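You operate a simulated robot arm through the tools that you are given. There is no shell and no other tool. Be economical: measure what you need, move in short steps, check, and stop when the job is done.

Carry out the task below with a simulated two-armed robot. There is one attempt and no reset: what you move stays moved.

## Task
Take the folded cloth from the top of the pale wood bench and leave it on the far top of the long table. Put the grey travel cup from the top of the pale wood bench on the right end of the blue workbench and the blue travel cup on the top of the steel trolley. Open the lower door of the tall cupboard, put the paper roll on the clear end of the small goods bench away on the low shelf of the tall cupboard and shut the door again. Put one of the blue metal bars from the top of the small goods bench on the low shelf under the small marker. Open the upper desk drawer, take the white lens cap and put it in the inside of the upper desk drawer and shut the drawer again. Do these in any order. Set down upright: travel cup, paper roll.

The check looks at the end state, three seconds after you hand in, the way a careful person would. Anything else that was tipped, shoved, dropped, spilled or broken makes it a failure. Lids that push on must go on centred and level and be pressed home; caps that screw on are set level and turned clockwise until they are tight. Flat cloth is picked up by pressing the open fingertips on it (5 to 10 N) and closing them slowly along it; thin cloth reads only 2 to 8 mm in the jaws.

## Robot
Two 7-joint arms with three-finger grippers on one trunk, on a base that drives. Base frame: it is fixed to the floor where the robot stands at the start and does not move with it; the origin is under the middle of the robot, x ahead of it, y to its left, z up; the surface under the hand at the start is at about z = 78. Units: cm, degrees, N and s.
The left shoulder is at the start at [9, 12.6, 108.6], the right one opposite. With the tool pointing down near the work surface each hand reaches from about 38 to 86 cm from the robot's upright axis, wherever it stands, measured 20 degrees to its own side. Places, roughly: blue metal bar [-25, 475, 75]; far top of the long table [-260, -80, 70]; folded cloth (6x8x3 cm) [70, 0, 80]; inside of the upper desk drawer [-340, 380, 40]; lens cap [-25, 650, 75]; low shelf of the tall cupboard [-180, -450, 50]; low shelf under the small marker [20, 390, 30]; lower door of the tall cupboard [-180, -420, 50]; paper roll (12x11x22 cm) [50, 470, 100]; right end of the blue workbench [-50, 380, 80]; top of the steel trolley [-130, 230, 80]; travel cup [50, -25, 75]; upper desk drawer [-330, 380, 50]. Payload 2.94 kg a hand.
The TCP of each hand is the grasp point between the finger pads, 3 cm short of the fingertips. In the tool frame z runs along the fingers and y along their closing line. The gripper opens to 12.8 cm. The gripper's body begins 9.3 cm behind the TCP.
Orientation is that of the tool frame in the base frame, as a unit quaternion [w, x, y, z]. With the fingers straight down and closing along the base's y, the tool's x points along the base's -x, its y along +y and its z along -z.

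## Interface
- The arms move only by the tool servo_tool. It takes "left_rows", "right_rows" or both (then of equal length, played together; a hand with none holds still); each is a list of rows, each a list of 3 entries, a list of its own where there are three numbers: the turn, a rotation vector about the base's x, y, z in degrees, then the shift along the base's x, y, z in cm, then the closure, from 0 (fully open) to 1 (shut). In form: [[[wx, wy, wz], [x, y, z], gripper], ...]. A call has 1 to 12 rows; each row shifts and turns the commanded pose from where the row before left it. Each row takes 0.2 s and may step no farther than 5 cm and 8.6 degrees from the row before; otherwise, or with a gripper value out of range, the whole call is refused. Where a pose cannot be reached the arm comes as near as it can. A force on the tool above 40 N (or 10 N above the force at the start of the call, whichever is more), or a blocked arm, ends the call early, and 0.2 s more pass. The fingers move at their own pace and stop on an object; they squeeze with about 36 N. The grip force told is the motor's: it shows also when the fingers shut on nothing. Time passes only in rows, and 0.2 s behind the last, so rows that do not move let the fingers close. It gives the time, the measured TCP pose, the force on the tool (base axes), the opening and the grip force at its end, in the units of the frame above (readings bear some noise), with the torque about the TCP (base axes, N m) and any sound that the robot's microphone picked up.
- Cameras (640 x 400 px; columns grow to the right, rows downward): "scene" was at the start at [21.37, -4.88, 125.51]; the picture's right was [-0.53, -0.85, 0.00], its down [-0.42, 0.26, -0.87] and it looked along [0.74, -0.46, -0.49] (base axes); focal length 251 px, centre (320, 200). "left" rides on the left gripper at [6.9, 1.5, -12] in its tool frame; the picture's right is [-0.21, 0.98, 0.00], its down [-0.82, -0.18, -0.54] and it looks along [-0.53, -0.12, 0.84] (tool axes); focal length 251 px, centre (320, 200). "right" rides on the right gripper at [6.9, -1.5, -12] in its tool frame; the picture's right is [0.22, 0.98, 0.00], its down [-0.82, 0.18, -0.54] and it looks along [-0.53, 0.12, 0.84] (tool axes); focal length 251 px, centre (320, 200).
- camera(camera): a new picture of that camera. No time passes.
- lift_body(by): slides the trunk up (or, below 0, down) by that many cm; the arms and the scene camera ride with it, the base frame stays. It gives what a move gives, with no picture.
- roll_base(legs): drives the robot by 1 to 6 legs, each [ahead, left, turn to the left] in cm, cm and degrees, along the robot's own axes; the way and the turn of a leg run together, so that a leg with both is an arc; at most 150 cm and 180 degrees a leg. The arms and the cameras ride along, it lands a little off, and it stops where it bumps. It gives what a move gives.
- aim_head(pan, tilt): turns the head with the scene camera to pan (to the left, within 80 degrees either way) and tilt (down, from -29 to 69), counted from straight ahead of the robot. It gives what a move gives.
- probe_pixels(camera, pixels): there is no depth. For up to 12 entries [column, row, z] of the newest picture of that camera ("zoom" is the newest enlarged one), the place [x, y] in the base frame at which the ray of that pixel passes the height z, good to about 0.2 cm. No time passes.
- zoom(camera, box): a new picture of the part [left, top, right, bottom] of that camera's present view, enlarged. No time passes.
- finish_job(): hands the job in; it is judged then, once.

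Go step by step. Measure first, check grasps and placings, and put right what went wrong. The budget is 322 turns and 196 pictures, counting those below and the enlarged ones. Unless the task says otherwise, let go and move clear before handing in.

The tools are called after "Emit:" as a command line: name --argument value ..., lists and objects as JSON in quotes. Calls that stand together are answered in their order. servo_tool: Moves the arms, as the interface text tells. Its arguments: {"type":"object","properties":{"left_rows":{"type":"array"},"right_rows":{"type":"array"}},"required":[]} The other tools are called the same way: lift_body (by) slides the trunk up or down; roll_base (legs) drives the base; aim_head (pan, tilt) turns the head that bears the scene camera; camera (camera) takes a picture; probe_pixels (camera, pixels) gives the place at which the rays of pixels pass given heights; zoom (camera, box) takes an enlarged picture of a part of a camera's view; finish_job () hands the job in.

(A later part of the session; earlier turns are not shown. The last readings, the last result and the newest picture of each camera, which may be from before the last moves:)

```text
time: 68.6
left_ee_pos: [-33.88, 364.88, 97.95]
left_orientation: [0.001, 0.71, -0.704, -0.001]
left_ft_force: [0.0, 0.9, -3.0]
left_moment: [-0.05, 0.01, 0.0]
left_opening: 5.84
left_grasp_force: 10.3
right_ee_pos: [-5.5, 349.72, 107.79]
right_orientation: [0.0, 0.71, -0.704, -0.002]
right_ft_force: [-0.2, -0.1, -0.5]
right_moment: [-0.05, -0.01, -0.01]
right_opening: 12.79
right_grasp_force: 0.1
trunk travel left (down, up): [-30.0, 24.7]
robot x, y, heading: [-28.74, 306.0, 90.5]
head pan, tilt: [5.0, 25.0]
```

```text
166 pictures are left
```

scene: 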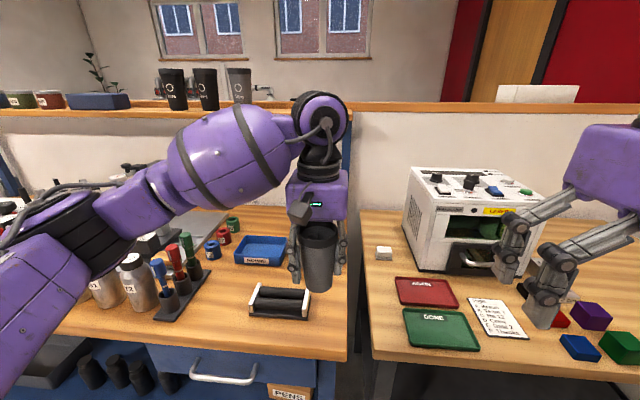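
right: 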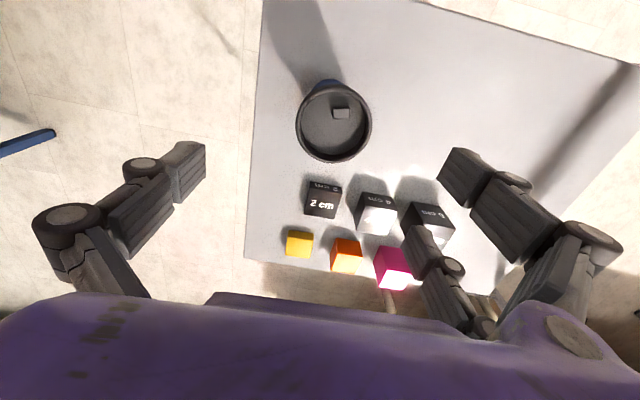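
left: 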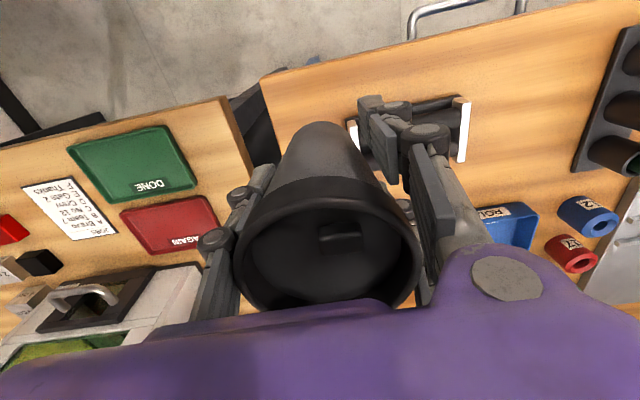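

Checking the roller and bench edge positions with the left camera.

Emit:
probe_pixels --camera "left" --pixels '[[262, 75, 78], [352, 138, 78], [360, 98, 78], [470, 98, 78], [262, 75, 76], [400, 42, 78]]'

Emit:
probe_pixels --camera "scene" --pixels '[[347, 357, 78], [305, 315, 78], [305, 318, 77], [250, 310, 78], [307, 290, 82], [275, 262, 78]]'

```text
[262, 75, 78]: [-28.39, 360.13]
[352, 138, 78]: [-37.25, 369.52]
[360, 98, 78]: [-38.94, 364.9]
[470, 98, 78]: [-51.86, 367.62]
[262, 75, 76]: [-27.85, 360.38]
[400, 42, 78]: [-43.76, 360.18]
```

```text
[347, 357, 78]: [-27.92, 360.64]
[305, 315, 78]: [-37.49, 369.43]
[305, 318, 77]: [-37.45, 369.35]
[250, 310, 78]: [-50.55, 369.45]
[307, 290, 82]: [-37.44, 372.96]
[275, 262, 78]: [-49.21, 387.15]
```

Geometry confirms: edge y 360.3, roller front y 369.4. Lowering at (-33.5,365.2).

Emit:
servo_tool --left_rows '[[[0, 0, 0], [0.4, 0.2, -4], 1], [[0, 0, 0], [0, 0, -4], 1], [[0, 0, 0], [0, 0, -3], 1], [[0, 0, 0], [0, 0, -1], 1], [[0, 0, 0], [0, 0, -0.7], 1], [[0, 0, 0], [0, 0, -0.4], 1]]'

```text
time: 69.9
left_ee_pos: [-33.59, 365.25, 85.95]
left_orientation: [-0.006, 0.711, -0.703, -0.006]
left_ft_force: [-4.1, -8.6, 19.5]
left_moment: [0.14, 0.76, 0.32]
left_opening: 5.87
left_grasp_force: 10.1
right_ee_pos: [-5.47, 349.36, 107.82]
right_orientation: [-0.001, 0.711, -0.703, -0.002]
right_ft_force: [0.0, 0.1, -1.1]
right_moment: [-0.02, 0.03, -0.02]
right_opening: 12.78
right_grasp_force: 0.1
trunk travel left (down, up): [-30.0, 24.7]
robot x, y, heading: [-29.28, 306.17, 90.6]
head pan, tilt: [5.0, 25.0]
stopped in row 6 (left hand): the force on the tool passed its limit at 43 N (the readings are from after the stop); the commanded pose is now the measured one
```

Contact came at TCP z 85.95 with some torque; checking that it's the bench and not the roller.

Emit:
zoom --camera "scene" --box '[210, 190, 410, 390]'

Emit:
camera --camera "left"

```text
2.00 times, centred on (310, 290) of scene
```

zoom: 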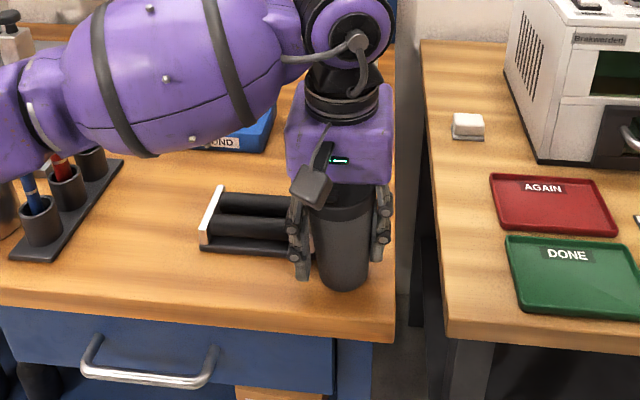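

```text
164 pictures are left
```

left: 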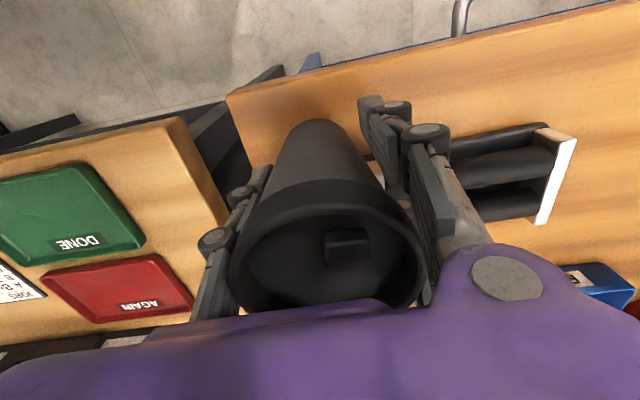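

Emit:
probe_pixels --camera "zoom" --pixels '[[343, 291, 78], [343, 291, 79.5], [343, 291, 77], [302, 280, 82], [388, 243, 82]]'

Emit:
probe_pixels --camera "left" --pixels '[[318, 120, 78], [318, 120, 80], [227, 98, 78], [385, 195, 82], [540, 222, 78]]'

```text
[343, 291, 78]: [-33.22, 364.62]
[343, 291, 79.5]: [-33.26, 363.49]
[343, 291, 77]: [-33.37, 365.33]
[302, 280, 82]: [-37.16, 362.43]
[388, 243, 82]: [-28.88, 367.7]
```

```text
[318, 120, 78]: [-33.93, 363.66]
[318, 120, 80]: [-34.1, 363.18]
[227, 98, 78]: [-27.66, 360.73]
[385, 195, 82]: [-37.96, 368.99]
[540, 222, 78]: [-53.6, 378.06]
```

The cup's base seems 1–2 cm above the bench, so something may have touched early. Raising 4 cm and looking.

Emit:
servo_tool --left_rows '[[[0, 0, 0], [0, 0, 2], 1], [[0, 0, 0], [0, 0, 2.5], 1], [[0, 0, 0], [0, 0, 3], 1]]'

Emit:
zoom --camera "scene" --box '[210, 190, 410, 390]'

Emit:
camera --camera "left"

```text
time: 70.7
left_ee_pos: [-33.57, 365.18, 93.29]
left_orientation: [-0.005, 0.712, -0.702, -0.005]
left_ft_force: [-0.5, -0.1, -1.4]
left_moment: [-0.02, 0.01, 0.0]
left_opening: 5.54
left_grasp_force: 9.9
right_ee_pos: [-5.41, 349.53, 107.65]
right_orientation: [-0.001, 0.71, -0.704, -0.001]
right_ft_force: [0.1, -0.1, 0.6]
right_moment: [0.02, -0.03, 0.02]
right_opening: 12.8
right_grasp_force: 0.1
trunk travel left (down, up): [-30.0, 24.7]
robot x, y, heading: [-28.89, 306.63, 90.6]
head pan, tilt: [5.0, 25.0]
```

```text
2.00 times, centred on (310, 290) of scene
```

zoom: 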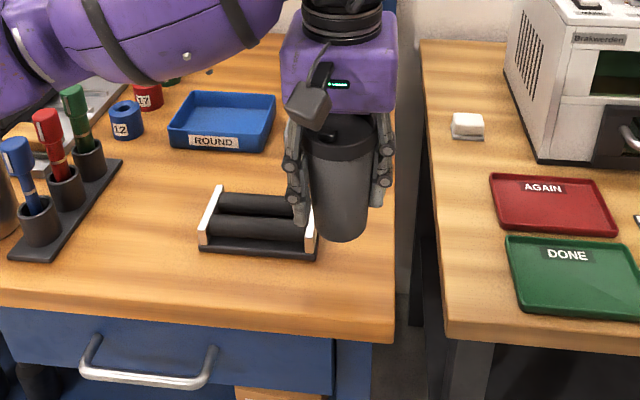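

```text
162 pictures are left
```

left: 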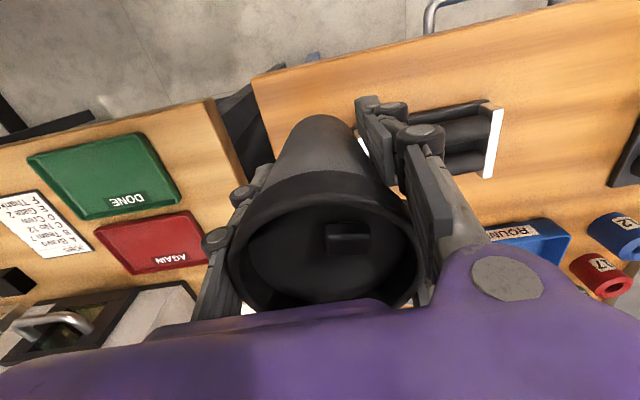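

The cup slid slightly up in the grip (opening 5.54), so it was the bench itself that was touched. Lowering again more gently.

Emit:
servo_tool --left_rows '[[[0, 0, 0], [0, 0, -3], 1], [[0, 0, 0], [0, 0, -2.5], 1], [[0, 0, 0], [0, 0, -1], 1], [[0, 0, 0], [0, 0, 0], 1]]'

Emit:
servo_tool --left_rows '[[[0, 0, 0], [0, 0, -0.5], 1], [[0, 0, 0], [0, 0, 0], 1]]'

```text
time: 71.7
left_ee_pos: [-33.61, 365.3, 86.68]
left_orientation: [-0.005, 0.712, -0.703, -0.005]
left_ft_force: [0.2, 0.8, -0.4]
left_moment: [-0.02, -0.01, 0.03]
left_opening: 5.52
left_grasp_force: 10.1
right_ee_pos: [-5.48, 349.56, 107.75]
right_orientation: [0.0, 0.71, -0.705, -0.001]
right_ft_force: [-0.3, -0.6, -0.1]
right_moment: [0.0, -0.02, 0.02]
right_opening: 12.82
right_grasp_force: 0.0
trunk travel left (down, up): [-30.0, 24.7]
robot x, y, heading: [-29.04, 306.23, 90.5]
head pan, tilt: [5.0, 25.0]
```

```text
time: 72.3
left_ee_pos: [-33.59, 365.4, 86.21]
left_orientation: [-0.005, 0.712, -0.702, -0.005]
left_ft_force: [0.4, -0.3, 0.0]
left_moment: [0.05, 0.08, 0.0]
left_opening: 5.56
left_grasp_force: 9.9
right_ee_pos: [-5.5, 349.46, 107.79]
right_orientation: [0.0, 0.71, -0.704, -0.001]
right_ft_force: [0.1, 0.3, -0.1]
right_moment: [-0.03, -0.03, 0.01]
right_opening: 12.8
right_grasp_force: 0.0
trunk travel left (down, up): [-30.0, 24.7]
robot x, y, heading: [-29.1, 305.79, 90.8]
head pan, tilt: [5.0, 25.0]
```

Emit:
servo_tool --left_rows '[[[0, 0, 0], [0, 0, -0.3], 1], [[0, 0, 0], [0, 0, 0], 1]]'

Emit:
zoom --camera "scene" --box '[230, 220, 390, 360]'

```text
time: 72.9
left_ee_pos: [-33.7, 365.39, 86.22]
left_orientation: [-0.007, 0.712, -0.702, -0.006]
left_ft_force: [-1.2, 3.2, 18.2]
left_moment: [0.48, 0.64, -0.09]
left_opening: 5.58
left_grasp_force: 9.9
right_ee_pos: [-5.46, 349.44, 107.71]
right_orientation: [-0.001, 0.71, -0.704, -0.001]
right_ft_force: [-0.3, 0.4, -0.6]
right_moment: [0.0, -0.01, 0.02]
right_opening: 12.8
right_grasp_force: 0.0
trunk travel left (down, up): [-30.0, 24.7]
robot x, y, heading: [-29.38, 306.15, 90.8]
head pan, tilt: [5.0, 25.0]
```

```text
2.86 times, centred on (310, 290) of scene
```

zoom: 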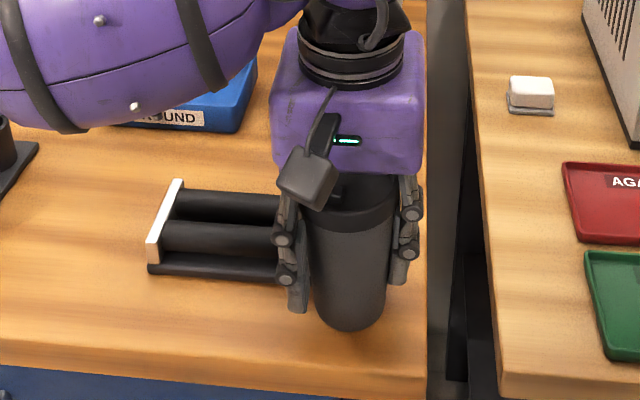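

The torque shows off-centre contact near (-37.3,367): the left finger is touching the roller, not the bench. I'll raise, turn the hand 45° so that finger swings to the front, and lower again.

Emit:
servo_tool --left_rows '[[[0, 0, 0], [0, 0, 3], 1], [[0, 0, 0], [0, 0, 3], 1], [[0, 0, 7.5], [0, 0, 0], 1], [[0, 0, 7.5], [0, 0, 0], 1], [[0, 0, 7.5], [0, 0, 0], 1], [[0, 0, 7.5], [0, 0, 0], 1], [[0, 0, 7.5], [0, 0, 0], 1], [[0, 0, 7.5], [0, 0, 0], 1], [[0, 0, 0], [0.8, 0, 0], 1]]'

Emit:
zoom --camera "scene" --box '[230, 220, 390, 360]'

Emit:
camera --camera "left"

```text
time: 74.9
left_ee_pos: [-32.92, 365.31, 91.83]
left_orientation: [-0.003, 0.927, -0.376, -0.006]
left_ft_force: [0.4, 0.1, -1.2]
left_moment: [0.03, 0.02, -0.02]
left_opening: 5.53
left_grasp_force: 10.0
right_ee_pos: [-5.49, 349.44, 107.78]
right_orientation: [0.0, 0.71, -0.704, 0.0]
right_ft_force: [-1.5, 0.1, 0.3]
right_moment: [-0.04, -0.04, 0.0]
right_opening: 12.8
right_grasp_force: 0.1
trunk travel left (down, up): [-30.0, 24.7]
robot x, y, heading: [-29.18, 305.85, 90.5]
head pan, tilt: [5.0, 25.0]
```

```text
2.86 times, centred on (310, 290) of scene
```

zoom: 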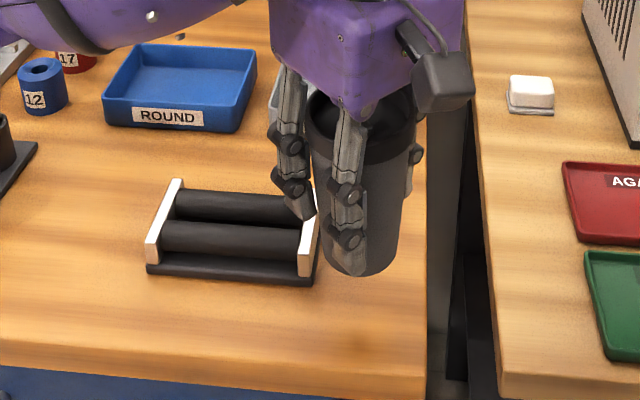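

```text
159 pictures are left
```

left: 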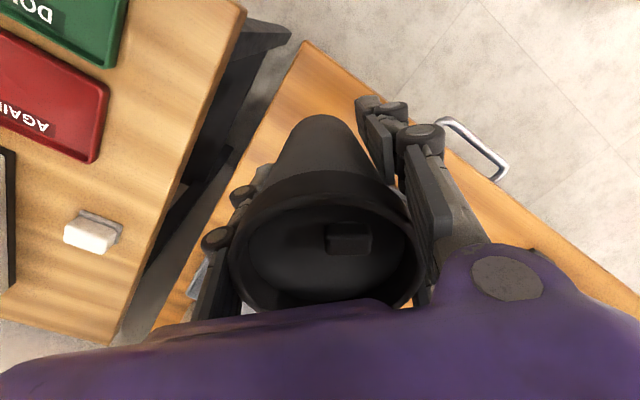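

The gripper's left side carries two finger links, one of which still hangs over the roller. Rotating a further 40° so the pair points to the front edge.

Emit:
servo_tool --left_rows '[[[0, 0, 8], [0, 0, 0], 1], [[0, 0, 8], [0, 0, 0], 1], [[0, 0, 8], [0, 0, 0], 1], [[0, 0, 8], [0, 0, 0], 1], [[0, 0, 8], [0, 0, 0], 1]]'

Emit:
zoom --camera "scene" --box '[230, 220, 390, 360]'

Emit:
camera --camera "left"

```text
time: 76.1
left_ee_pos: [-32.9, 365.22, 91.9]
left_orientation: [0.0, 0.999, -0.035, -0.007]
left_ft_force: [-0.4, 0.2, -1.0]
left_moment: [0.0, -0.03, -0.02]
left_opening: 5.53
left_grasp_force: 10.2
right_ee_pos: [-5.54, 349.57, 107.74]
right_orientation: [-0.001, 0.71, -0.704, -0.002]
right_ft_force: [0.5, -0.2, 0.1]
right_moment: [0.02, 0.0, 0.0]
right_opening: 12.81
right_grasp_force: 0.0
trunk travel left (down, up): [-30.0, 24.7]
robot x, y, heading: [-29.02, 306.08, 90.7]
head pan, tilt: [5.0, 25.0]
```

```text
2.86 times, centred on (310, 290) of scene
```

zoom: 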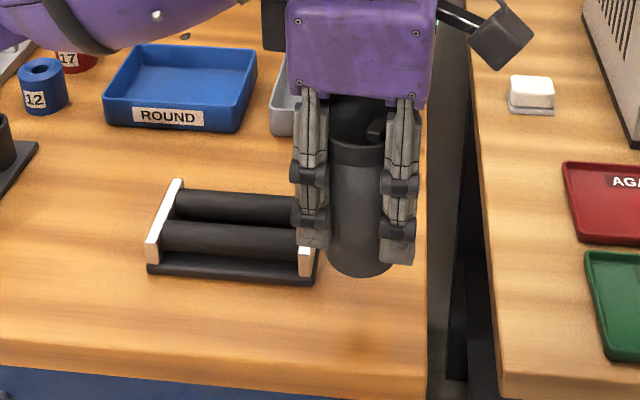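

```text
157 pictures are left
```

left: 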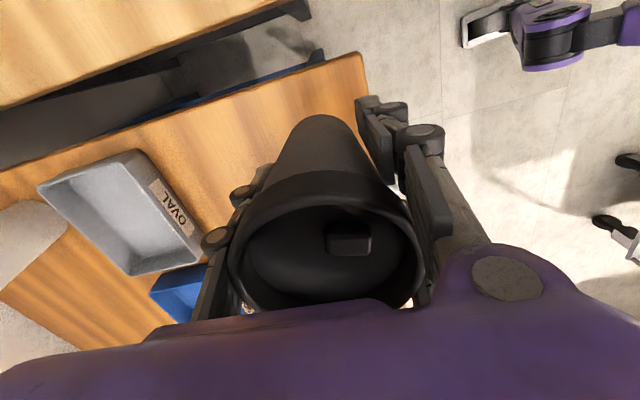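

The finger pair now faces the front edge, clear of the roller. Lowering.

Emit:
servo_tool --left_rows '[[[0, 0, 0], [0, 0.3, -3], 1], [[0, 0, 0], [0, 0, -2], 1], [[0, 0, 0], [0, 0, -0.6], 1], [[0, 0, 0], [0, 0, 0], 1]]'

Emit:
servo_tool --left_rows '[[[0, 0, 0], [0, 0, -0.5], 1], [[0, 0, 0], [0, 0, -0.4], 1], [[0, 0, 0], [0, 0, 0], 1]]'

```text
time: 77.1
left_ee_pos: [-32.88, 365.76, 86.37]
left_orientation: [-0.001, 0.999, -0.037, -0.007]
left_ft_force: [-0.3, 0.2, -1.8]
left_moment: [0.03, -0.01, -0.01]
left_opening: 5.55
left_grasp_force: 9.9
right_ee_pos: [-5.42, 349.58, 107.69]
right_orientation: [0.0, 0.711, -0.704, -0.001]
right_ft_force: [-0.1, -0.2, -0.6]
right_moment: [0.01, -0.01, -0.02]
right_opening: 12.82
right_grasp_force: 0.1
trunk travel left (down, up): [-30.0, 24.7]
robot x, y, heading: [-29.54, 306.27, 90.4]
head pan, tilt: [5.0, 25.0]
```

```text
time: 77.9
left_ee_pos: [-32.88, 365.65, 85.66]
left_orientation: [-0.003, 0.999, -0.037, -0.006]
left_ft_force: [-1.8, 4.8, 17.2]
left_moment: [-0.05, -0.12, 0.02]
left_opening: 5.55
left_grasp_force: 10.4
right_ee_pos: [-5.59, 349.48, 107.77]
right_orientation: [0.0, 0.71, -0.704, -0.002]
right_ft_force: [0.0, 0.5, 0.2]
right_moment: [0.05, -0.02, -0.01]
right_opening: 12.79
right_grasp_force: 0.0
trunk travel left (down, up): [-30.0, 24.7]
robot x, y, heading: [-29.34, 306.07, 90.5]
head pan, tilt: [5.0, 25.0]
```

Contact is now centred (17 N, small torque). Releasing and rising.

Emit:
servo_tool --left_rows '[[[0, 0, 0], [0, 0, 0.2], 0.5], [[0, 0, 0], [0, 0, 0], 0.25], [[0, 0, 0], [0, 0, 0], 0.1], [[0, 0, 0], [0, 0, 0], 0.1], [[0, 0, 0], [0, 0, 3], 0.1], [[0, 0, 0], [0, 0, 4], 0.1], [[0, 0, 0], [0, 0, 5], 0.1], [[0, 0, 0], [0, 0, 5], 0.1]]'

Emit:
zoom --camera "scene" --box '[230, 200, 390, 360]'

```text
time: 79.7
left_ee_pos: [-32.94, 365.47, 102.32]
left_orientation: [0.0, 0.999, -0.036, -0.006]
left_ft_force: [-0.4, 0.4, -0.2]
left_moment: [0.01, 0.03, -0.03]
left_opening: 11.54
left_grasp_force: 0.2
right_ee_pos: [-5.53, 349.52, 107.72]
right_orientation: [-0.001, 0.71, -0.704, -0.001]
right_ft_force: [-0.2, -0.7, -0.9]
right_moment: [0.01, 0.04, 0.01]
right_opening: 12.8
right_grasp_force: 0.1
trunk travel left (down, up): [-30.0, 24.7]
robot x, y, heading: [-28.97, 305.98, 90.7]
head pan, tilt: [5.0, 25.0]
```

```text
2.50 times, centred on (310, 280) of scene
```

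zoom: 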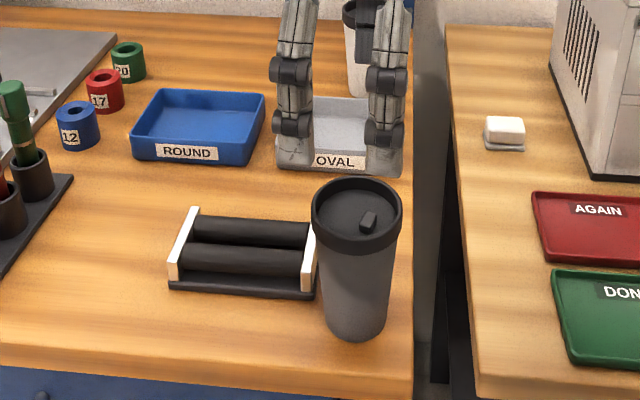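

The grey cup stands upright, roller undisturbed. Rotating the left hand back and withdrawing it, then looking at the printer bench area and beyond the half-wall.

Emit:
servo_tool --left_rows '[[[0, 0, -8.5], [0, 0, 3], 0], [[0, 0, -8.5], [-1, -3, 2], 0], [[0, 0, -8.5], [-2, -3, 0], 0], [[0, 0, -8.5], [-2, -3, 0], 0], [[0, 0, -8.5], [-2, -3, 0], 0], [[0, 0, -8.5], [-2, -3, 0], 0], [[0, 0, -8.5], [-2, -3, 0], 0], [[0, 0, -8.5], [-2, -3, 0], 0], [[0, 0, -8.5], [-2, -2, 0], 0], [[0, 0, -8.5], [-2, 0, 0], 0]]'

Emit:
aim_head --pan -30 --tilt 15

Emit:
camera --camera "scene"

```text
time: 81.9
left_ee_pos: [-49.91, 342.68, 107.67]
left_orientation: [-0.004, 0.711, -0.703, -0.005]
left_ft_force: [-0.6, 0.5, 0.0]
left_moment: [0.0, -0.01, -0.03]
left_opening: 12.81
left_grasp_force: 0.1
right_ee_pos: [-5.57, 349.6, 107.66]
right_orientation: [0.0, 0.71, -0.704, -0.001]
right_ft_force: [-0.2, 0.1, 0.1]
right_moment: [0.01, -0.04, -0.01]
right_opening: 12.81
right_grasp_force: 0.0
trunk travel left (down, up): [-30.0, 24.7]
robot x, y, heading: [-29.3, 305.9, 90.5]
head pan, tilt: [5.0, 25.0]
```

```text
time: 82.9
left_ee_pos: [-49.72, 342.79, 107.67]
left_orientation: [-0.005, 0.712, -0.702, -0.005]
left_ft_force: [-0.1, 0.4, 1.2]
left_moment: [0.03, -0.02, 0.0]
left_opening: 12.8
left_grasp_force: 0.1
right_ee_pos: [-5.43, 349.56, 107.8]
right_orientation: [-0.001, 0.71, -0.704, -0.001]
right_ft_force: [0.6, -0.5, 0.1]
right_moment: [0.01, 0.01, 0.03]
right_opening: 12.82
right_grasp_force: 0.2
trunk travel left (down, up): [-30.0, 24.7]
robot x, y, heading: [-29.49, 306.34, 90.8]
head pan, tilt: [-30.0, 15.0]
```

```text
155 pictures are left
```

scene: 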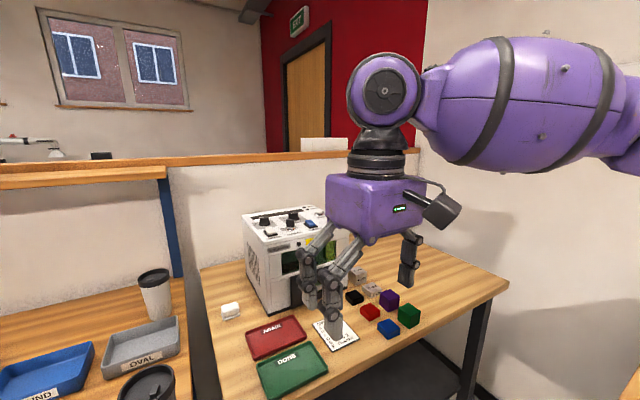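

The small goods bench must lie behind the half-wall. I'll raise the trunk for a look over it.

Emit:
lift_body --by 24

Emit:
aim_head --pan -5 --tilt 15

Emit:
camera --camera "scene"

Emit:
aim_head --pan 55 --tilt 15

Emit:
camera --camera "scene"

```text
time: 85.4
left_ee_pos: [-49.79, 342.58, 131.46]
left_orientation: [-0.004, 0.712, -0.702, -0.004]
left_ft_force: [-0.7, 0.1, 0.1]
left_moment: [-0.04, 0.0, 0.02]
left_opening: 12.79
left_grasp_force: 0.0
right_ee_pos: [-5.37, 349.67, 131.62]
right_orientation: [0.001, 0.711, -0.704, 0.0]
right_ft_force: [-0.6, -0.3, -0.4]
right_moment: [-0.02, -0.03, 0.01]
right_opening: 12.8
right_grasp_force: 0.1
trunk travel left (down, up): [-54.0, 0.7]
robot x, y, heading: [-29.15, 305.92, 90.6]
head pan, tilt: [-30.0, 15.0]
```

```text
time: 86.3
left_ee_pos: [-49.82, 342.6, 131.61]
left_orientation: [-0.004, 0.712, -0.702, -0.004]
left_ft_force: [-0.1, 0.0, -1.2]
left_moment: [0.05, 0.0, 0.0]
left_opening: 12.79
left_grasp_force: 0.0
right_ee_pos: [-5.59, 349.54, 131.71]
right_orientation: [-0.001, 0.71, -0.704, -0.002]
right_ft_force: [-0.2, -0.2, 0.1]
right_moment: [-0.02, -0.01, 0.0]
right_opening: 12.79
right_grasp_force: 0.0
trunk travel left (down, up): [-54.0, 0.7]
robot x, y, heading: [-29.78, 306.23, 90.6]
head pan, tilt: [-5.0, 15.0]
```

```text
154 pictures are left
```

scene: 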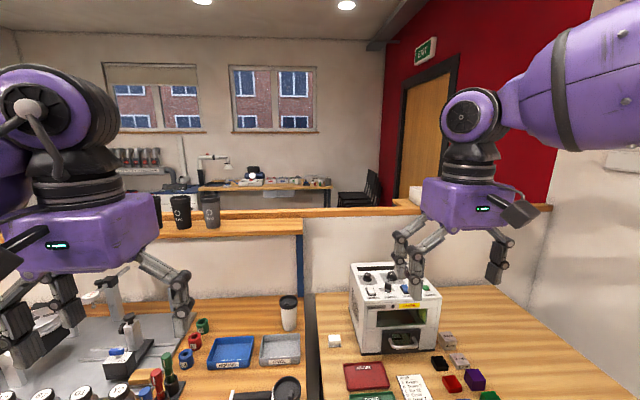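

```text
time: 87.6
left_ee_pos: [-49.84, 342.68, 131.6]
left_orientation: [-0.004, 0.712, -0.702, -0.004]
left_ft_force: [-0.5, -0.1, 0.7]
left_moment: [-0.01, 0.0, 0.03]
left_opening: 12.8
left_grasp_force: 0.1
right_ee_pos: [-5.61, 349.49, 131.73]
right_orientation: [0.001, 0.71, -0.705, -0.002]
right_ft_force: [0.7, -0.8, -0.1]
right_moment: [-0.01, -0.01, -0.01]
right_opening: 12.82
right_grasp_force: 0.0
trunk travel left (down, up): [-54.0, 0.7]
robot x, y, heading: [-28.95, 306.19, 90.6]
head pan, tilt: [55.0, 15.0]
```

```text
153 pictures are left
```

scene: 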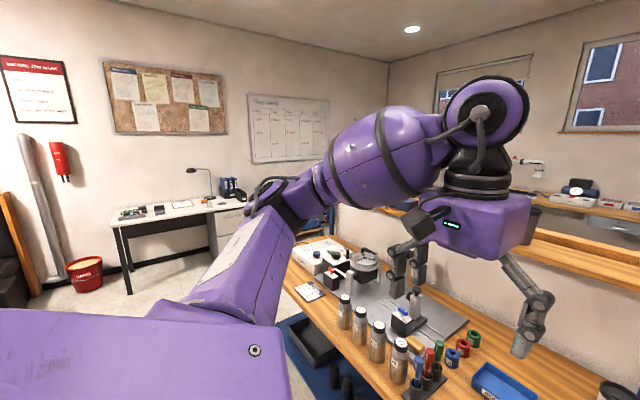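

Beyond the half-wall is a far bench along the window wall (lens cap) and presumably the small goods bench on the wall's back side. I'll strafe left around the blue bench, with hands raised.

Emit:
roll_base --legs '[[-6, 0, 0], [0, 75, 0], [0, 75, 0]]'

Emit:
aim_head --pan 0 --tilt 25

Emit:
camera --camera "scene"

```text
time: 101.6
left_ee_pos: [-198.21, 335.25, 131.69]
left_orientation: [-0.004, 0.711, -0.703, -0.005]
left_ft_force: [-0.2, -0.3, 0.0]
left_moment: [0.01, 0.0, 0.0]
left_opening: 12.79
left_grasp_force: 0.1
right_ee_pos: [-153.79, 342.14, 131.72]
right_orientation: [0.0, 0.709, -0.705, -0.001]
right_ft_force: [0.8, 0.2, 0.1]
right_moment: [0.04, 0.01, -0.06]
right_opening: 12.82
right_grasp_force: 0.2
trunk travel left (down, up): [-54.0, 0.7]
robot x, y, heading: [-177.03, 298.86, 90.5]
head pan, tilt: [55.0, 15.0]
```

```text
time: 102.8
left_ee_pos: [-198.18, 335.36, 131.62]
left_orientation: [-0.004, 0.711, -0.703, -0.005]
left_ft_force: [0.5, -0.1, 1.2]
left_moment: [0.03, 0.02, 0.02]
left_opening: 12.8
left_grasp_force: 0.0
right_ee_pos: [-153.81, 342.06, 131.77]
right_orientation: [0.0, 0.709, -0.706, -0.001]
right_ft_force: [-0.9, -0.4, 0.0]
right_moment: [-0.03, -0.01, -0.02]
right_opening: 12.82
right_grasp_force: 0.0
trunk travel left (down, up): [-54.0, 0.7]
robot x, y, heading: [-177.8, 298.95, 90.5]
head pan, tilt: [0.0, 25.0]
```

```text
152 pictures are left
```

scene: 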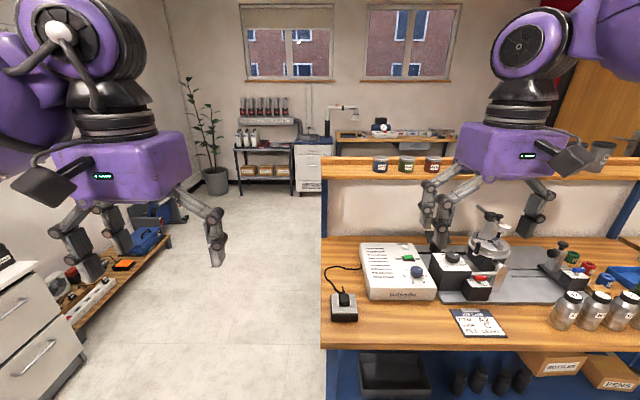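

There's a corridor left of the blue bench. Measuring its edges.

Emit:
probe_pixels --camera "scene" --pixels '[[322, 348, 78], [322, 160, 115], [82, 360, 0], [75, 325, 15], [165, 245, 15], [297, 197, 0], [240, 180, 0], [40, 265, 72]]'

Emit:
zoom --camera "scene" --box '[160, 70, 480, 240]'

```text
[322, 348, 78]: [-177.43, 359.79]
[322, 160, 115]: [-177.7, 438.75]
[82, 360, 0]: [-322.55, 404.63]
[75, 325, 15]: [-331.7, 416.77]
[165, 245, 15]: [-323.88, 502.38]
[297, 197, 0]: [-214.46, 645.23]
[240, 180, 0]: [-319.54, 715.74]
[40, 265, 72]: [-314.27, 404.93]
```

```text
2.00 times, centred on (320, 155) of scene
```

zoom: 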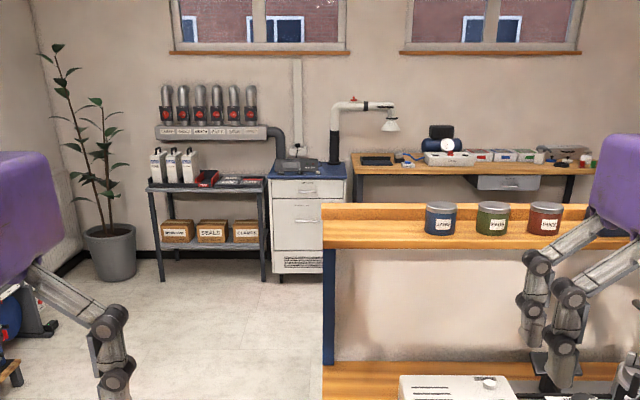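

Corridor spans x -320 to -177. Driving around to the other side and turning to face +x.

Emit:
roll_base --legs '[[0, 60, 0], [130, 0, 0], [125, 0, 0], [0, 0, -90]]'

Emit:
camera --camera "scene"

```text
time: 124.3
left_ee_pos: [-202.63, 570.38, 131.55]
left_orientation: [0.006, -0.008, 1.0, 0.0]
left_ft_force: [0.1, -0.1, -0.4]
left_moment: [0.01, 0.02, -0.01]
left_opening: 12.81
left_grasp_force: 0.1
right_ee_pos: [-195.73, 526.07, 131.84]
right_orientation: [0.001, -0.005, 1.0, 0.002]
right_ft_force: [-0.1, -0.1, -0.7]
right_moment: [-0.03, -0.03, 0.01]
right_opening: 12.79
right_grasp_force: 0.0
trunk travel left (down, up): [-54.0, 0.7]
robot x, y, heading: [-239.14, 549.66, 0.9]
head pan, tilt: [0.0, 25.0]
```

```text
150 pictures are left
```

scene: 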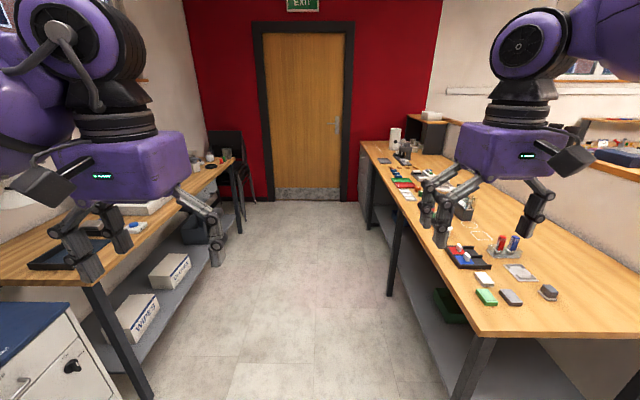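

The aisle runs between the window bench on the left and the small goods bench on the right. Measuring its width.

Emit:
probe_pixels --camera "scene" --pixels '[[475, 336, 76], [360, 142, 76], [90, 282, 76], [240, 157, 76], [470, 395, 0], [390, 295, 0], [243, 210, 0], [396, 150, 76]]'

Emit:
zoom --camera "scene" --box '[330, 100, 570, 250]'

Emit:
zoom --camera "scene" --box '[60, 120, 280, 260]'

```text
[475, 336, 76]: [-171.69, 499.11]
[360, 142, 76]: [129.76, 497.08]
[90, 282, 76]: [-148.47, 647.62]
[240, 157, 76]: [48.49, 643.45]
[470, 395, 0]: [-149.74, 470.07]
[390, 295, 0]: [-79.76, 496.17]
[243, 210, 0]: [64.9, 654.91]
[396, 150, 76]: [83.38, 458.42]
```

```text
2.67 times, centred on (450, 175) of scene
```

zoom: 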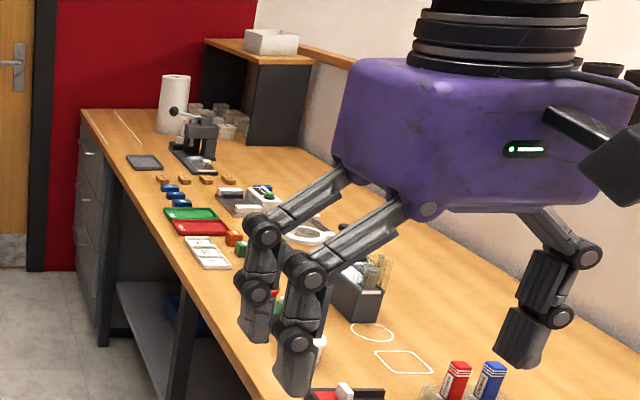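

```text
2.86 times, centred on (170, 190) of scene
```

zoom: 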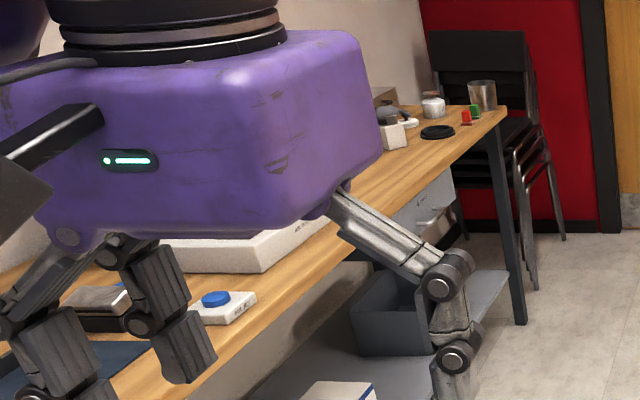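

The aisle is 146 cm wide (y 499–645), with the paper roll at the far end around (83,458). Driving up the aisle to x≈-15 and looking to both sides.

Emit:
roll_base --legs '[[110, 8, -0.9], [110, 7, 0]]'

Emit:
aim_head --pan -65 --tilt 35

Emit:
camera --camera "scene"

Emit:
aim_head --pan 65 --tilt 35

Emit:
camera --camera "scene"

```text
time: 135.4
left_ee_pos: [22.77, 581.99, 131.63]
left_orientation: [0.006, 0.01, 1.0, -0.001]
left_ft_force: [0.5, 0.6, -0.8]
left_moment: [-0.01, -0.01, 0.03]
left_opening: 12.8
left_grasp_force: 0.1
right_ee_pos: [28.28, 537.44, 131.82]
right_orientation: [0.002, 0.012, 1.0, 0.001]
right_ft_force: [0.1, -0.4, 1.2]
right_moment: [-0.02, 0.01, 0.01]
right_opening: 12.8
right_grasp_force: 0.0
trunk travel left (down, up): [-54.0, 0.7]
robot x, y, heading: [-14.26, 562.46, -1.2]
head pan, tilt: [0.0, 25.0]
```

```text
time: 136.8
left_ee_pos: [22.97, 581.94, 131.54]
left_orientation: [0.006, 0.01, 1.0, 0.0]
left_ft_force: [0.4, 0.4, 0.1]
left_moment: [0.01, 0.01, -0.02]
left_opening: 12.8
left_grasp_force: 0.1
right_ee_pos: [28.31, 537.48, 131.76]
right_orientation: [0.001, 0.012, 1.0, 0.001]
right_ft_force: [0.3, 0.6, 0.6]
right_moment: [-0.02, -0.03, 0.01]
right_opening: 12.82
right_grasp_force: 0.1
trunk travel left (down, up): [-54.0, 0.7]
robot x, y, heading: [-13.79, 562.48, -1.6]
head pan, tilt: [-65.0, 35.0]
```

```text
147 pictures are left
```

scene: 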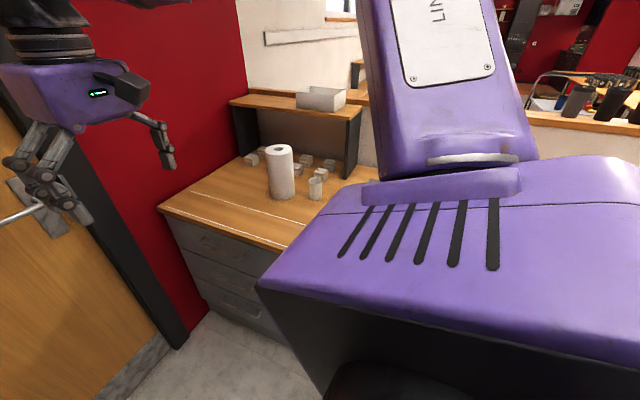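

```text
time: 138.9
left_ee_pos: [22.73, 582.02, 131.56]
left_orientation: [0.006, 0.01, 1.0, 0.0]
left_ft_force: [0.6, 0.2, 0.4]
left_moment: [0.04, -0.03, 0.0]
left_opening: 12.8
left_grasp_force: 0.0
right_ee_pos: [28.27, 537.39, 131.78]
right_orientation: [0.001, 0.012, 1.0, 0.001]
right_ft_force: [-0.5, -0.4, -0.2]
right_moment: [0.04, 0.01, -0.01]
right_opening: 12.79
right_grasp_force: 0.1
trunk travel left (down, up): [-54.0, 0.7]
robot x, y, heading: [-14.4, 562.68, -1.6]
head pan, tilt: [65.0, 35.0]
```

```text
146 pictures are left
```

scene: 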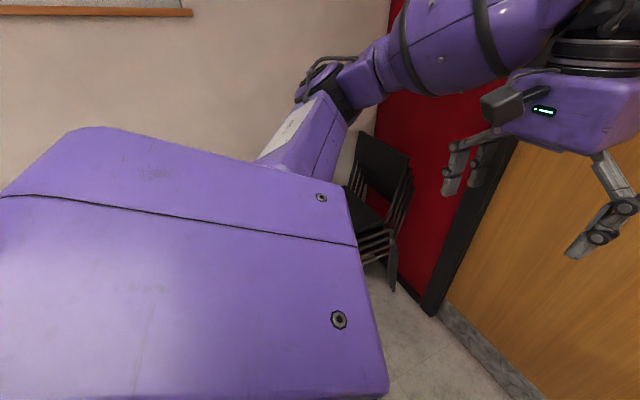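

I see the paper roll on the bench's far end. Turning to face the goods bench.

Emit:
roll_base --legs '[[0, 0, -88.5]]'

Emit:
aim_head --pan 0 --tilt 40

Emit:
camera --camera "scene"

```text
time: 143.0
left_ee_pos: [6.6, 526.09, 131.62]
left_orientation: [0.005, 0.701, 0.713, -0.005]
left_ft_force: [0.8, -0.6, 0.5]
left_moment: [0.0, -0.02, 0.01]
left_opening: 12.79
left_grasp_force: 0.0
right_ee_pos: [-37.81, 519.11, 131.67]
right_orientation: [0.002, 0.703, 0.711, -0.001]
right_ft_force: [-0.2, 0.7, -0.1]
right_moment: [-0.01, 0.01, 0.0]
right_opening: 12.78
right_grasp_force: 0.1
trunk travel left (down, up): [-54.0, 0.7]
robot x, y, heading: [-14.17, 562.3, -89.3]
head pan, tilt: [65.0, 35.0]
```

```text
time: 144.4
left_ee_pos: [6.61, 526.16, 131.62]
left_orientation: [0.004, 0.701, 0.713, -0.004]
left_ft_force: [0.0, 0.5, 0.5]
left_moment: [-0.01, 0.02, 0.02]
left_opening: 12.81
left_grasp_force: 0.0
right_ee_pos: [-37.74, 519.09, 131.74]
right_orientation: [0.002, 0.704, 0.711, -0.001]
right_ft_force: [0.3, 0.6, -0.7]
right_moment: [0.01, 0.0, 0.0]
right_opening: 12.78
right_grasp_force: 0.1
trunk travel left (down, up): [-54.0, 0.7]
robot x, y, heading: [-14.21, 562.47, -88.9]
head pan, tilt: [0.0, 40.0]
```

```text
145 pictures are left
```

scene: 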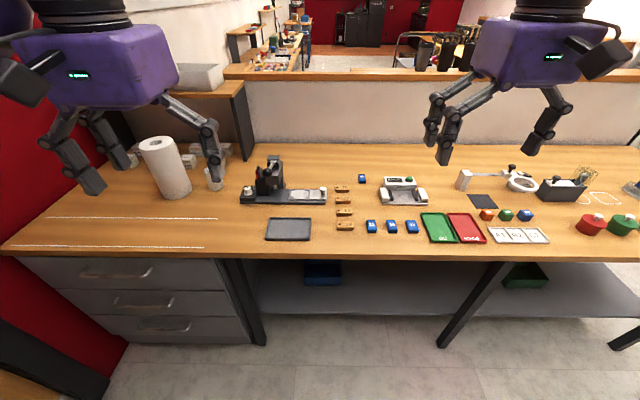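

Good view: paper roll at (165,168), four blue bars near (371,226), (391,226), (411,226), (361,178). Zooming in and measuring.

Emit:
zoom --camera "scene" --box '[310, 150, 470, 260]'

Emit:
probe_pixels --camera "scene" --pixels '[[371, 226, 77], [391, 226, 77], [411, 226, 77], [361, 178, 77], [172, 195, 76], [158, 142, 98], [170, 150, 98], [145, 150, 98], [215, 187, 76], [375, 256, 76], [240, 345, 0], [8, 250, 76]]'

Emit:
zoom --camera "scene" --box '[0, 100, 260, 280]'

```text
3.64 times, centred on (390, 205) of scene
```

zoom: 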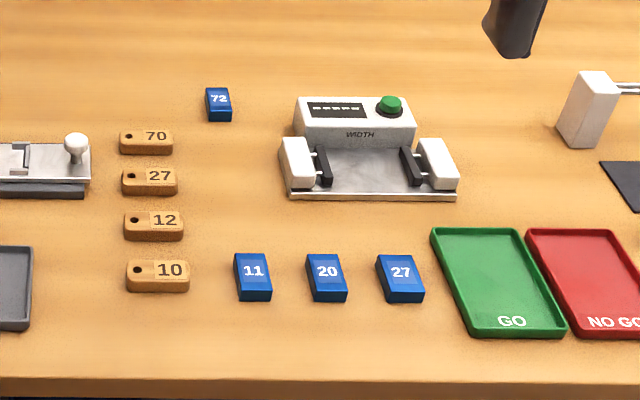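

```text
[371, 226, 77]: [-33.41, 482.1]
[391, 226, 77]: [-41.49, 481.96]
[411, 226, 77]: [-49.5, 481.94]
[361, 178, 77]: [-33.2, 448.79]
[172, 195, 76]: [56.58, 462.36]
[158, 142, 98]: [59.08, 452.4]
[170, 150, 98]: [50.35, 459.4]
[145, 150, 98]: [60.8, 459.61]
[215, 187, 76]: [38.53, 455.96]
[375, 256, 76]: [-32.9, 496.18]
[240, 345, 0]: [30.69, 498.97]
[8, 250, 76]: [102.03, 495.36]
```

```text
2.22 times, centred on (130, 190) of scene
```

zoom: 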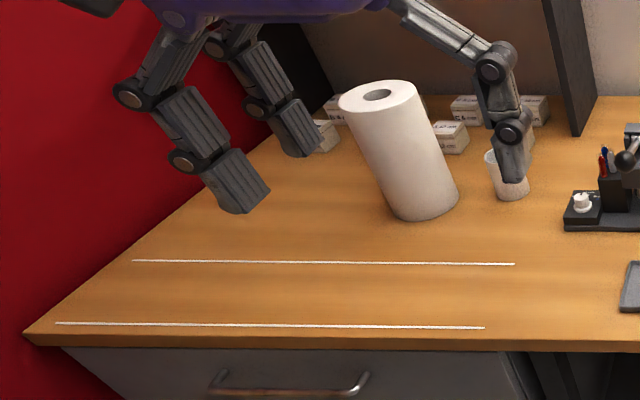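

The bars are blue blocks; I'll take number 11 at (-33.4,482), which has room on both sides. Driving 22 cm closer and lowering the trunk.

Emit:
roll_base --legs '[[22, 0, -0.5]]'

Emit:
lift_body --by -24

Emit:
camera --camera "right"

Emit:
camera --camera "scene"

```text
time: 146.1
left_ee_pos: [6.4, 504.04, 131.68]
left_orientation: [0.006, 0.704, 0.71, -0.005]
left_ft_force: [1.2, 0.3, -0.7]
left_moment: [-0.01, 0.01, 0.0]
left_opening: 12.79
left_grasp_force: 0.1
right_ee_pos: [-37.94, 497.54, 131.81]
right_orientation: [0.003, 0.707, 0.707, -0.001]
right_ft_force: [-0.6, -0.4, 0.5]
right_moment: [-0.07, -0.02, 0.0]
right_opening: 12.82
right_grasp_force: 0.0
trunk travel left (down, up): [-54.0, 0.7]
robot x, y, heading: [-14.07, 540.25, -89.8]
head pan, tilt: [0.0, 40.0]
```

```text
time: 148.6
left_ee_pos: [6.37, 503.93, 107.71]
left_orientation: [0.005, 0.704, 0.71, -0.004]
left_ft_force: [0.3, -0.1, -0.1]
left_moment: [0.0, 0.01, 0.01]
left_opening: 12.81
left_grasp_force: 0.0
right_ee_pos: [-37.96, 497.35, 107.77]
right_orientation: [0.002, 0.706, 0.708, -0.001]
right_ft_force: [-0.3, 1.0, -0.3]
right_moment: [-0.02, 0.01, -0.04]
right_opening: 12.78
right_grasp_force: 0.0
trunk travel left (down, up): [-30.0, 24.7]
robot x, y, heading: [-13.95, 540.47, -89.9]
head pan, tilt: [0.0, 40.0]
```

```text
142 pictures are left
```

right: 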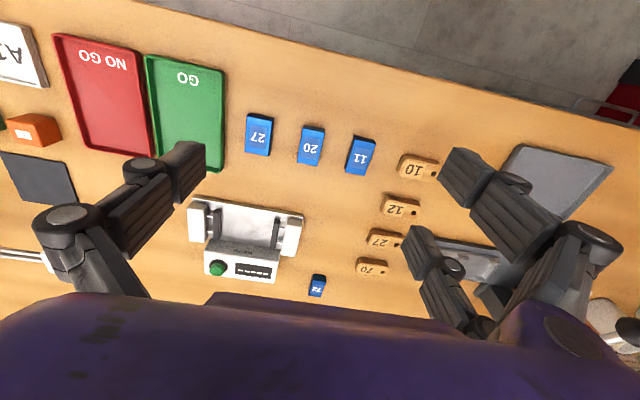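

```text
141 pictures are left
```

scene: 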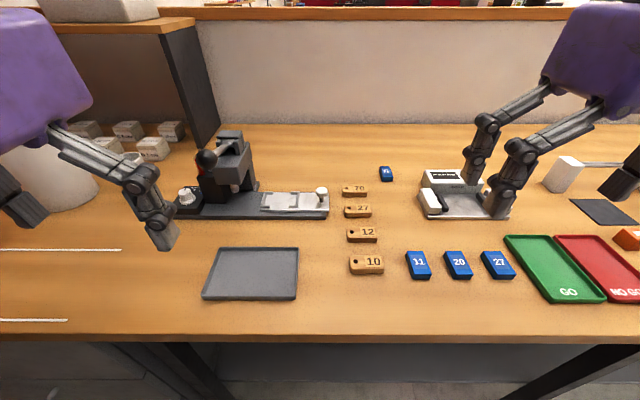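

Emit:
probe_pixels --camera "right" --pixels '[[352, 137, 78], [376, 141, 78], [370, 169, 78], [347, 165, 78], [361, 155, 78], [323, 128, 78], [400, 160, 77]]'

Emit:
probe_pixels --camera "scene" --pixels '[[419, 264, 78], [419, 264, 76], [405, 253, 78], [426, 252, 78], [431, 274, 78], [409, 275, 78]]'

Emit:
zoom --camera "scene" --box '[370, 220, 470, 300]'

```text
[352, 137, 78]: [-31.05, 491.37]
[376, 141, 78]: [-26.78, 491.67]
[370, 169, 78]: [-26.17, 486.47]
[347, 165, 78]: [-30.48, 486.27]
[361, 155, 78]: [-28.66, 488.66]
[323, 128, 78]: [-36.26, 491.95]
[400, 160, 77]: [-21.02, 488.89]
```

```text
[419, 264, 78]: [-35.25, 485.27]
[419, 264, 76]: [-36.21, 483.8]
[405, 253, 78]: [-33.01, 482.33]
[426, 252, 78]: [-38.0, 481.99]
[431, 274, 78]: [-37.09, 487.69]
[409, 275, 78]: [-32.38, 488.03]
```

```text
5.00 times, centred on (420, 260) of scene
```

zoom: 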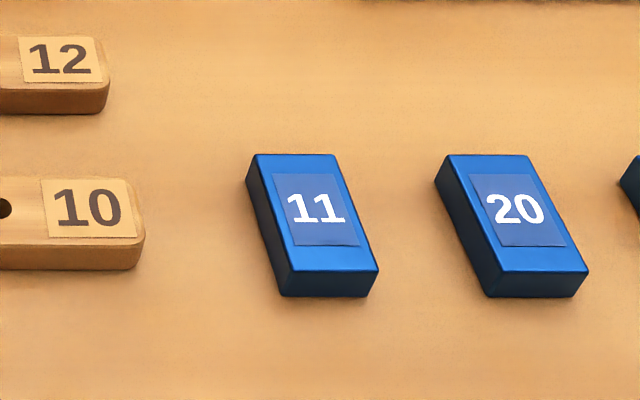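

The two views only agree at z≈87, so this bench is higher than I assumed. Re-probing at that height.

Emit:
probe_pixels --camera "right" --pixels '[[361, 155, 87], [361, 155, 86], [361, 155, 88], [352, 137, 87], [376, 141, 87], [370, 169, 87], [323, 128, 87]]'

Emit:
probe_pixels --camera "scene" --pixels '[[417, 262, 87], [417, 262, 86], [417, 262, 88], [458, 261, 87], [375, 264, 86], [60, 208, 86]]'

```text
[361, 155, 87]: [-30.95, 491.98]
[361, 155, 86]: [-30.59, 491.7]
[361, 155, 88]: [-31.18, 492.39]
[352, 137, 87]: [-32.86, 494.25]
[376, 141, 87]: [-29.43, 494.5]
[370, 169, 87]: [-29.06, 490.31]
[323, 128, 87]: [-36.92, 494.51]
```

```text
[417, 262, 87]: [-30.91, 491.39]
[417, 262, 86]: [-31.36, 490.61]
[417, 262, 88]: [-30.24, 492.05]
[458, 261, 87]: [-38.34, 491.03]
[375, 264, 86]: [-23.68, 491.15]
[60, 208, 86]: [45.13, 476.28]
```

Bar 11's centre is at (-31,491.8), top z≈87.3, 3.4 cm wide. Moving the right hand over it with jaws opened to about 7 cm.

Emit:
servo_tool --right_rows '[[[0, 0, 0], [3.5, -2.8, 0], 0.45], [[0, 0, 0], [3.5, -2.8, 0], 0.45], [[0, 0, 0], [0, 0, -4], 0.45], [[0, 0, 0], [0, 0, -4], 0.45], [[0, 0, 0], [0, 0, -4], 0.45], [[0, 0, 0], [0, 0, 0], 0.45]]'

Emit:
camera --camera "right"

Emit:
zoom --camera "scene" --box '[340, 180, 500, 300]'

```text
time: 150.0
left_ee_pos: [6.45, 503.93, 107.66]
left_orientation: [0.005, 0.704, 0.71, -0.005]
left_ft_force: [-0.1, 1.1, -0.2]
left_moment: [-0.03, 0.0, 0.01]
left_opening: 12.82
left_grasp_force: 0.0
right_ee_pos: [-30.64, 491.56, 95.71]
right_orientation: [0.002, 0.706, 0.708, 0.001]
right_ft_force: [0.4, -0.2, 0.5]
right_moment: [0.0, 0.02, -0.01]
right_opening: 7.04
right_grasp_force: 0.0
trunk travel left (down, up): [-30.0, 24.7]
robot x, y, heading: [-13.72, 541.02, -90.0]
head pan, tilt: [0.0, 40.0]
```

```text
139 pictures are left
```

right: 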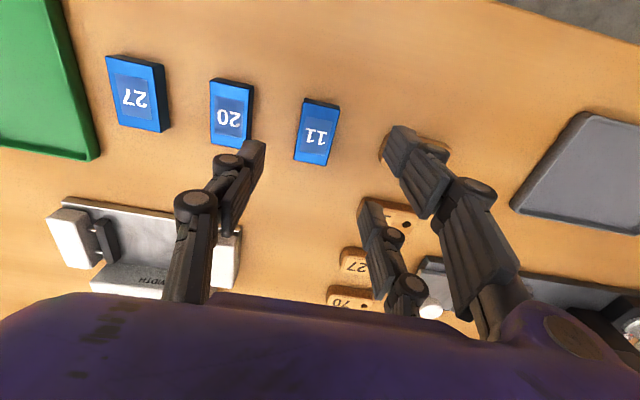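

```text
3.33 times, centred on (420, 240) of scene
```

zoom: 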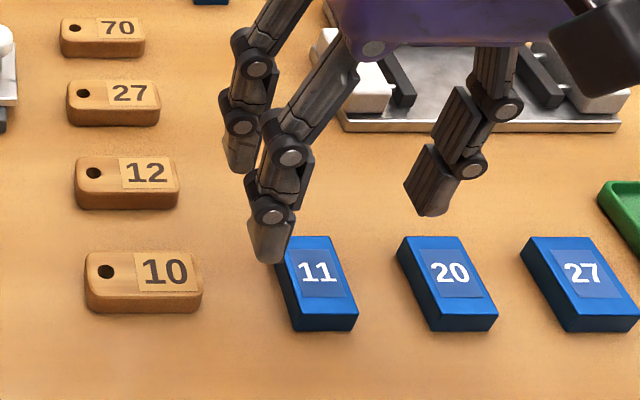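

Emit:
probe_pixels --camera "right" --pixels '[[317, 131, 87], [317, 131, 86], [317, 131, 88], [231, 113, 87], [294, 160, 86], [326, 166, 86], [306, 97, 87], [340, 104, 87]]'

Emit:
probe_pixels --camera "zoom" --pixels '[[318, 273, 87], [318, 273, 88], [318, 273, 86], [352, 332, 86]]'

```text
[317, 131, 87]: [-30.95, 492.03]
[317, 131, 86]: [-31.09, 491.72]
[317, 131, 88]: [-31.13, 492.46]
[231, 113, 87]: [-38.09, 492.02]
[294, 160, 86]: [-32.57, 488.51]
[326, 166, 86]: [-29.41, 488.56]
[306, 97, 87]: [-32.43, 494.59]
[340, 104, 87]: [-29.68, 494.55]
```

```text
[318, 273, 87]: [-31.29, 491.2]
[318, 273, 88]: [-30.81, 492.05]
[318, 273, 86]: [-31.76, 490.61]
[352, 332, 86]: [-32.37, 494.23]
```

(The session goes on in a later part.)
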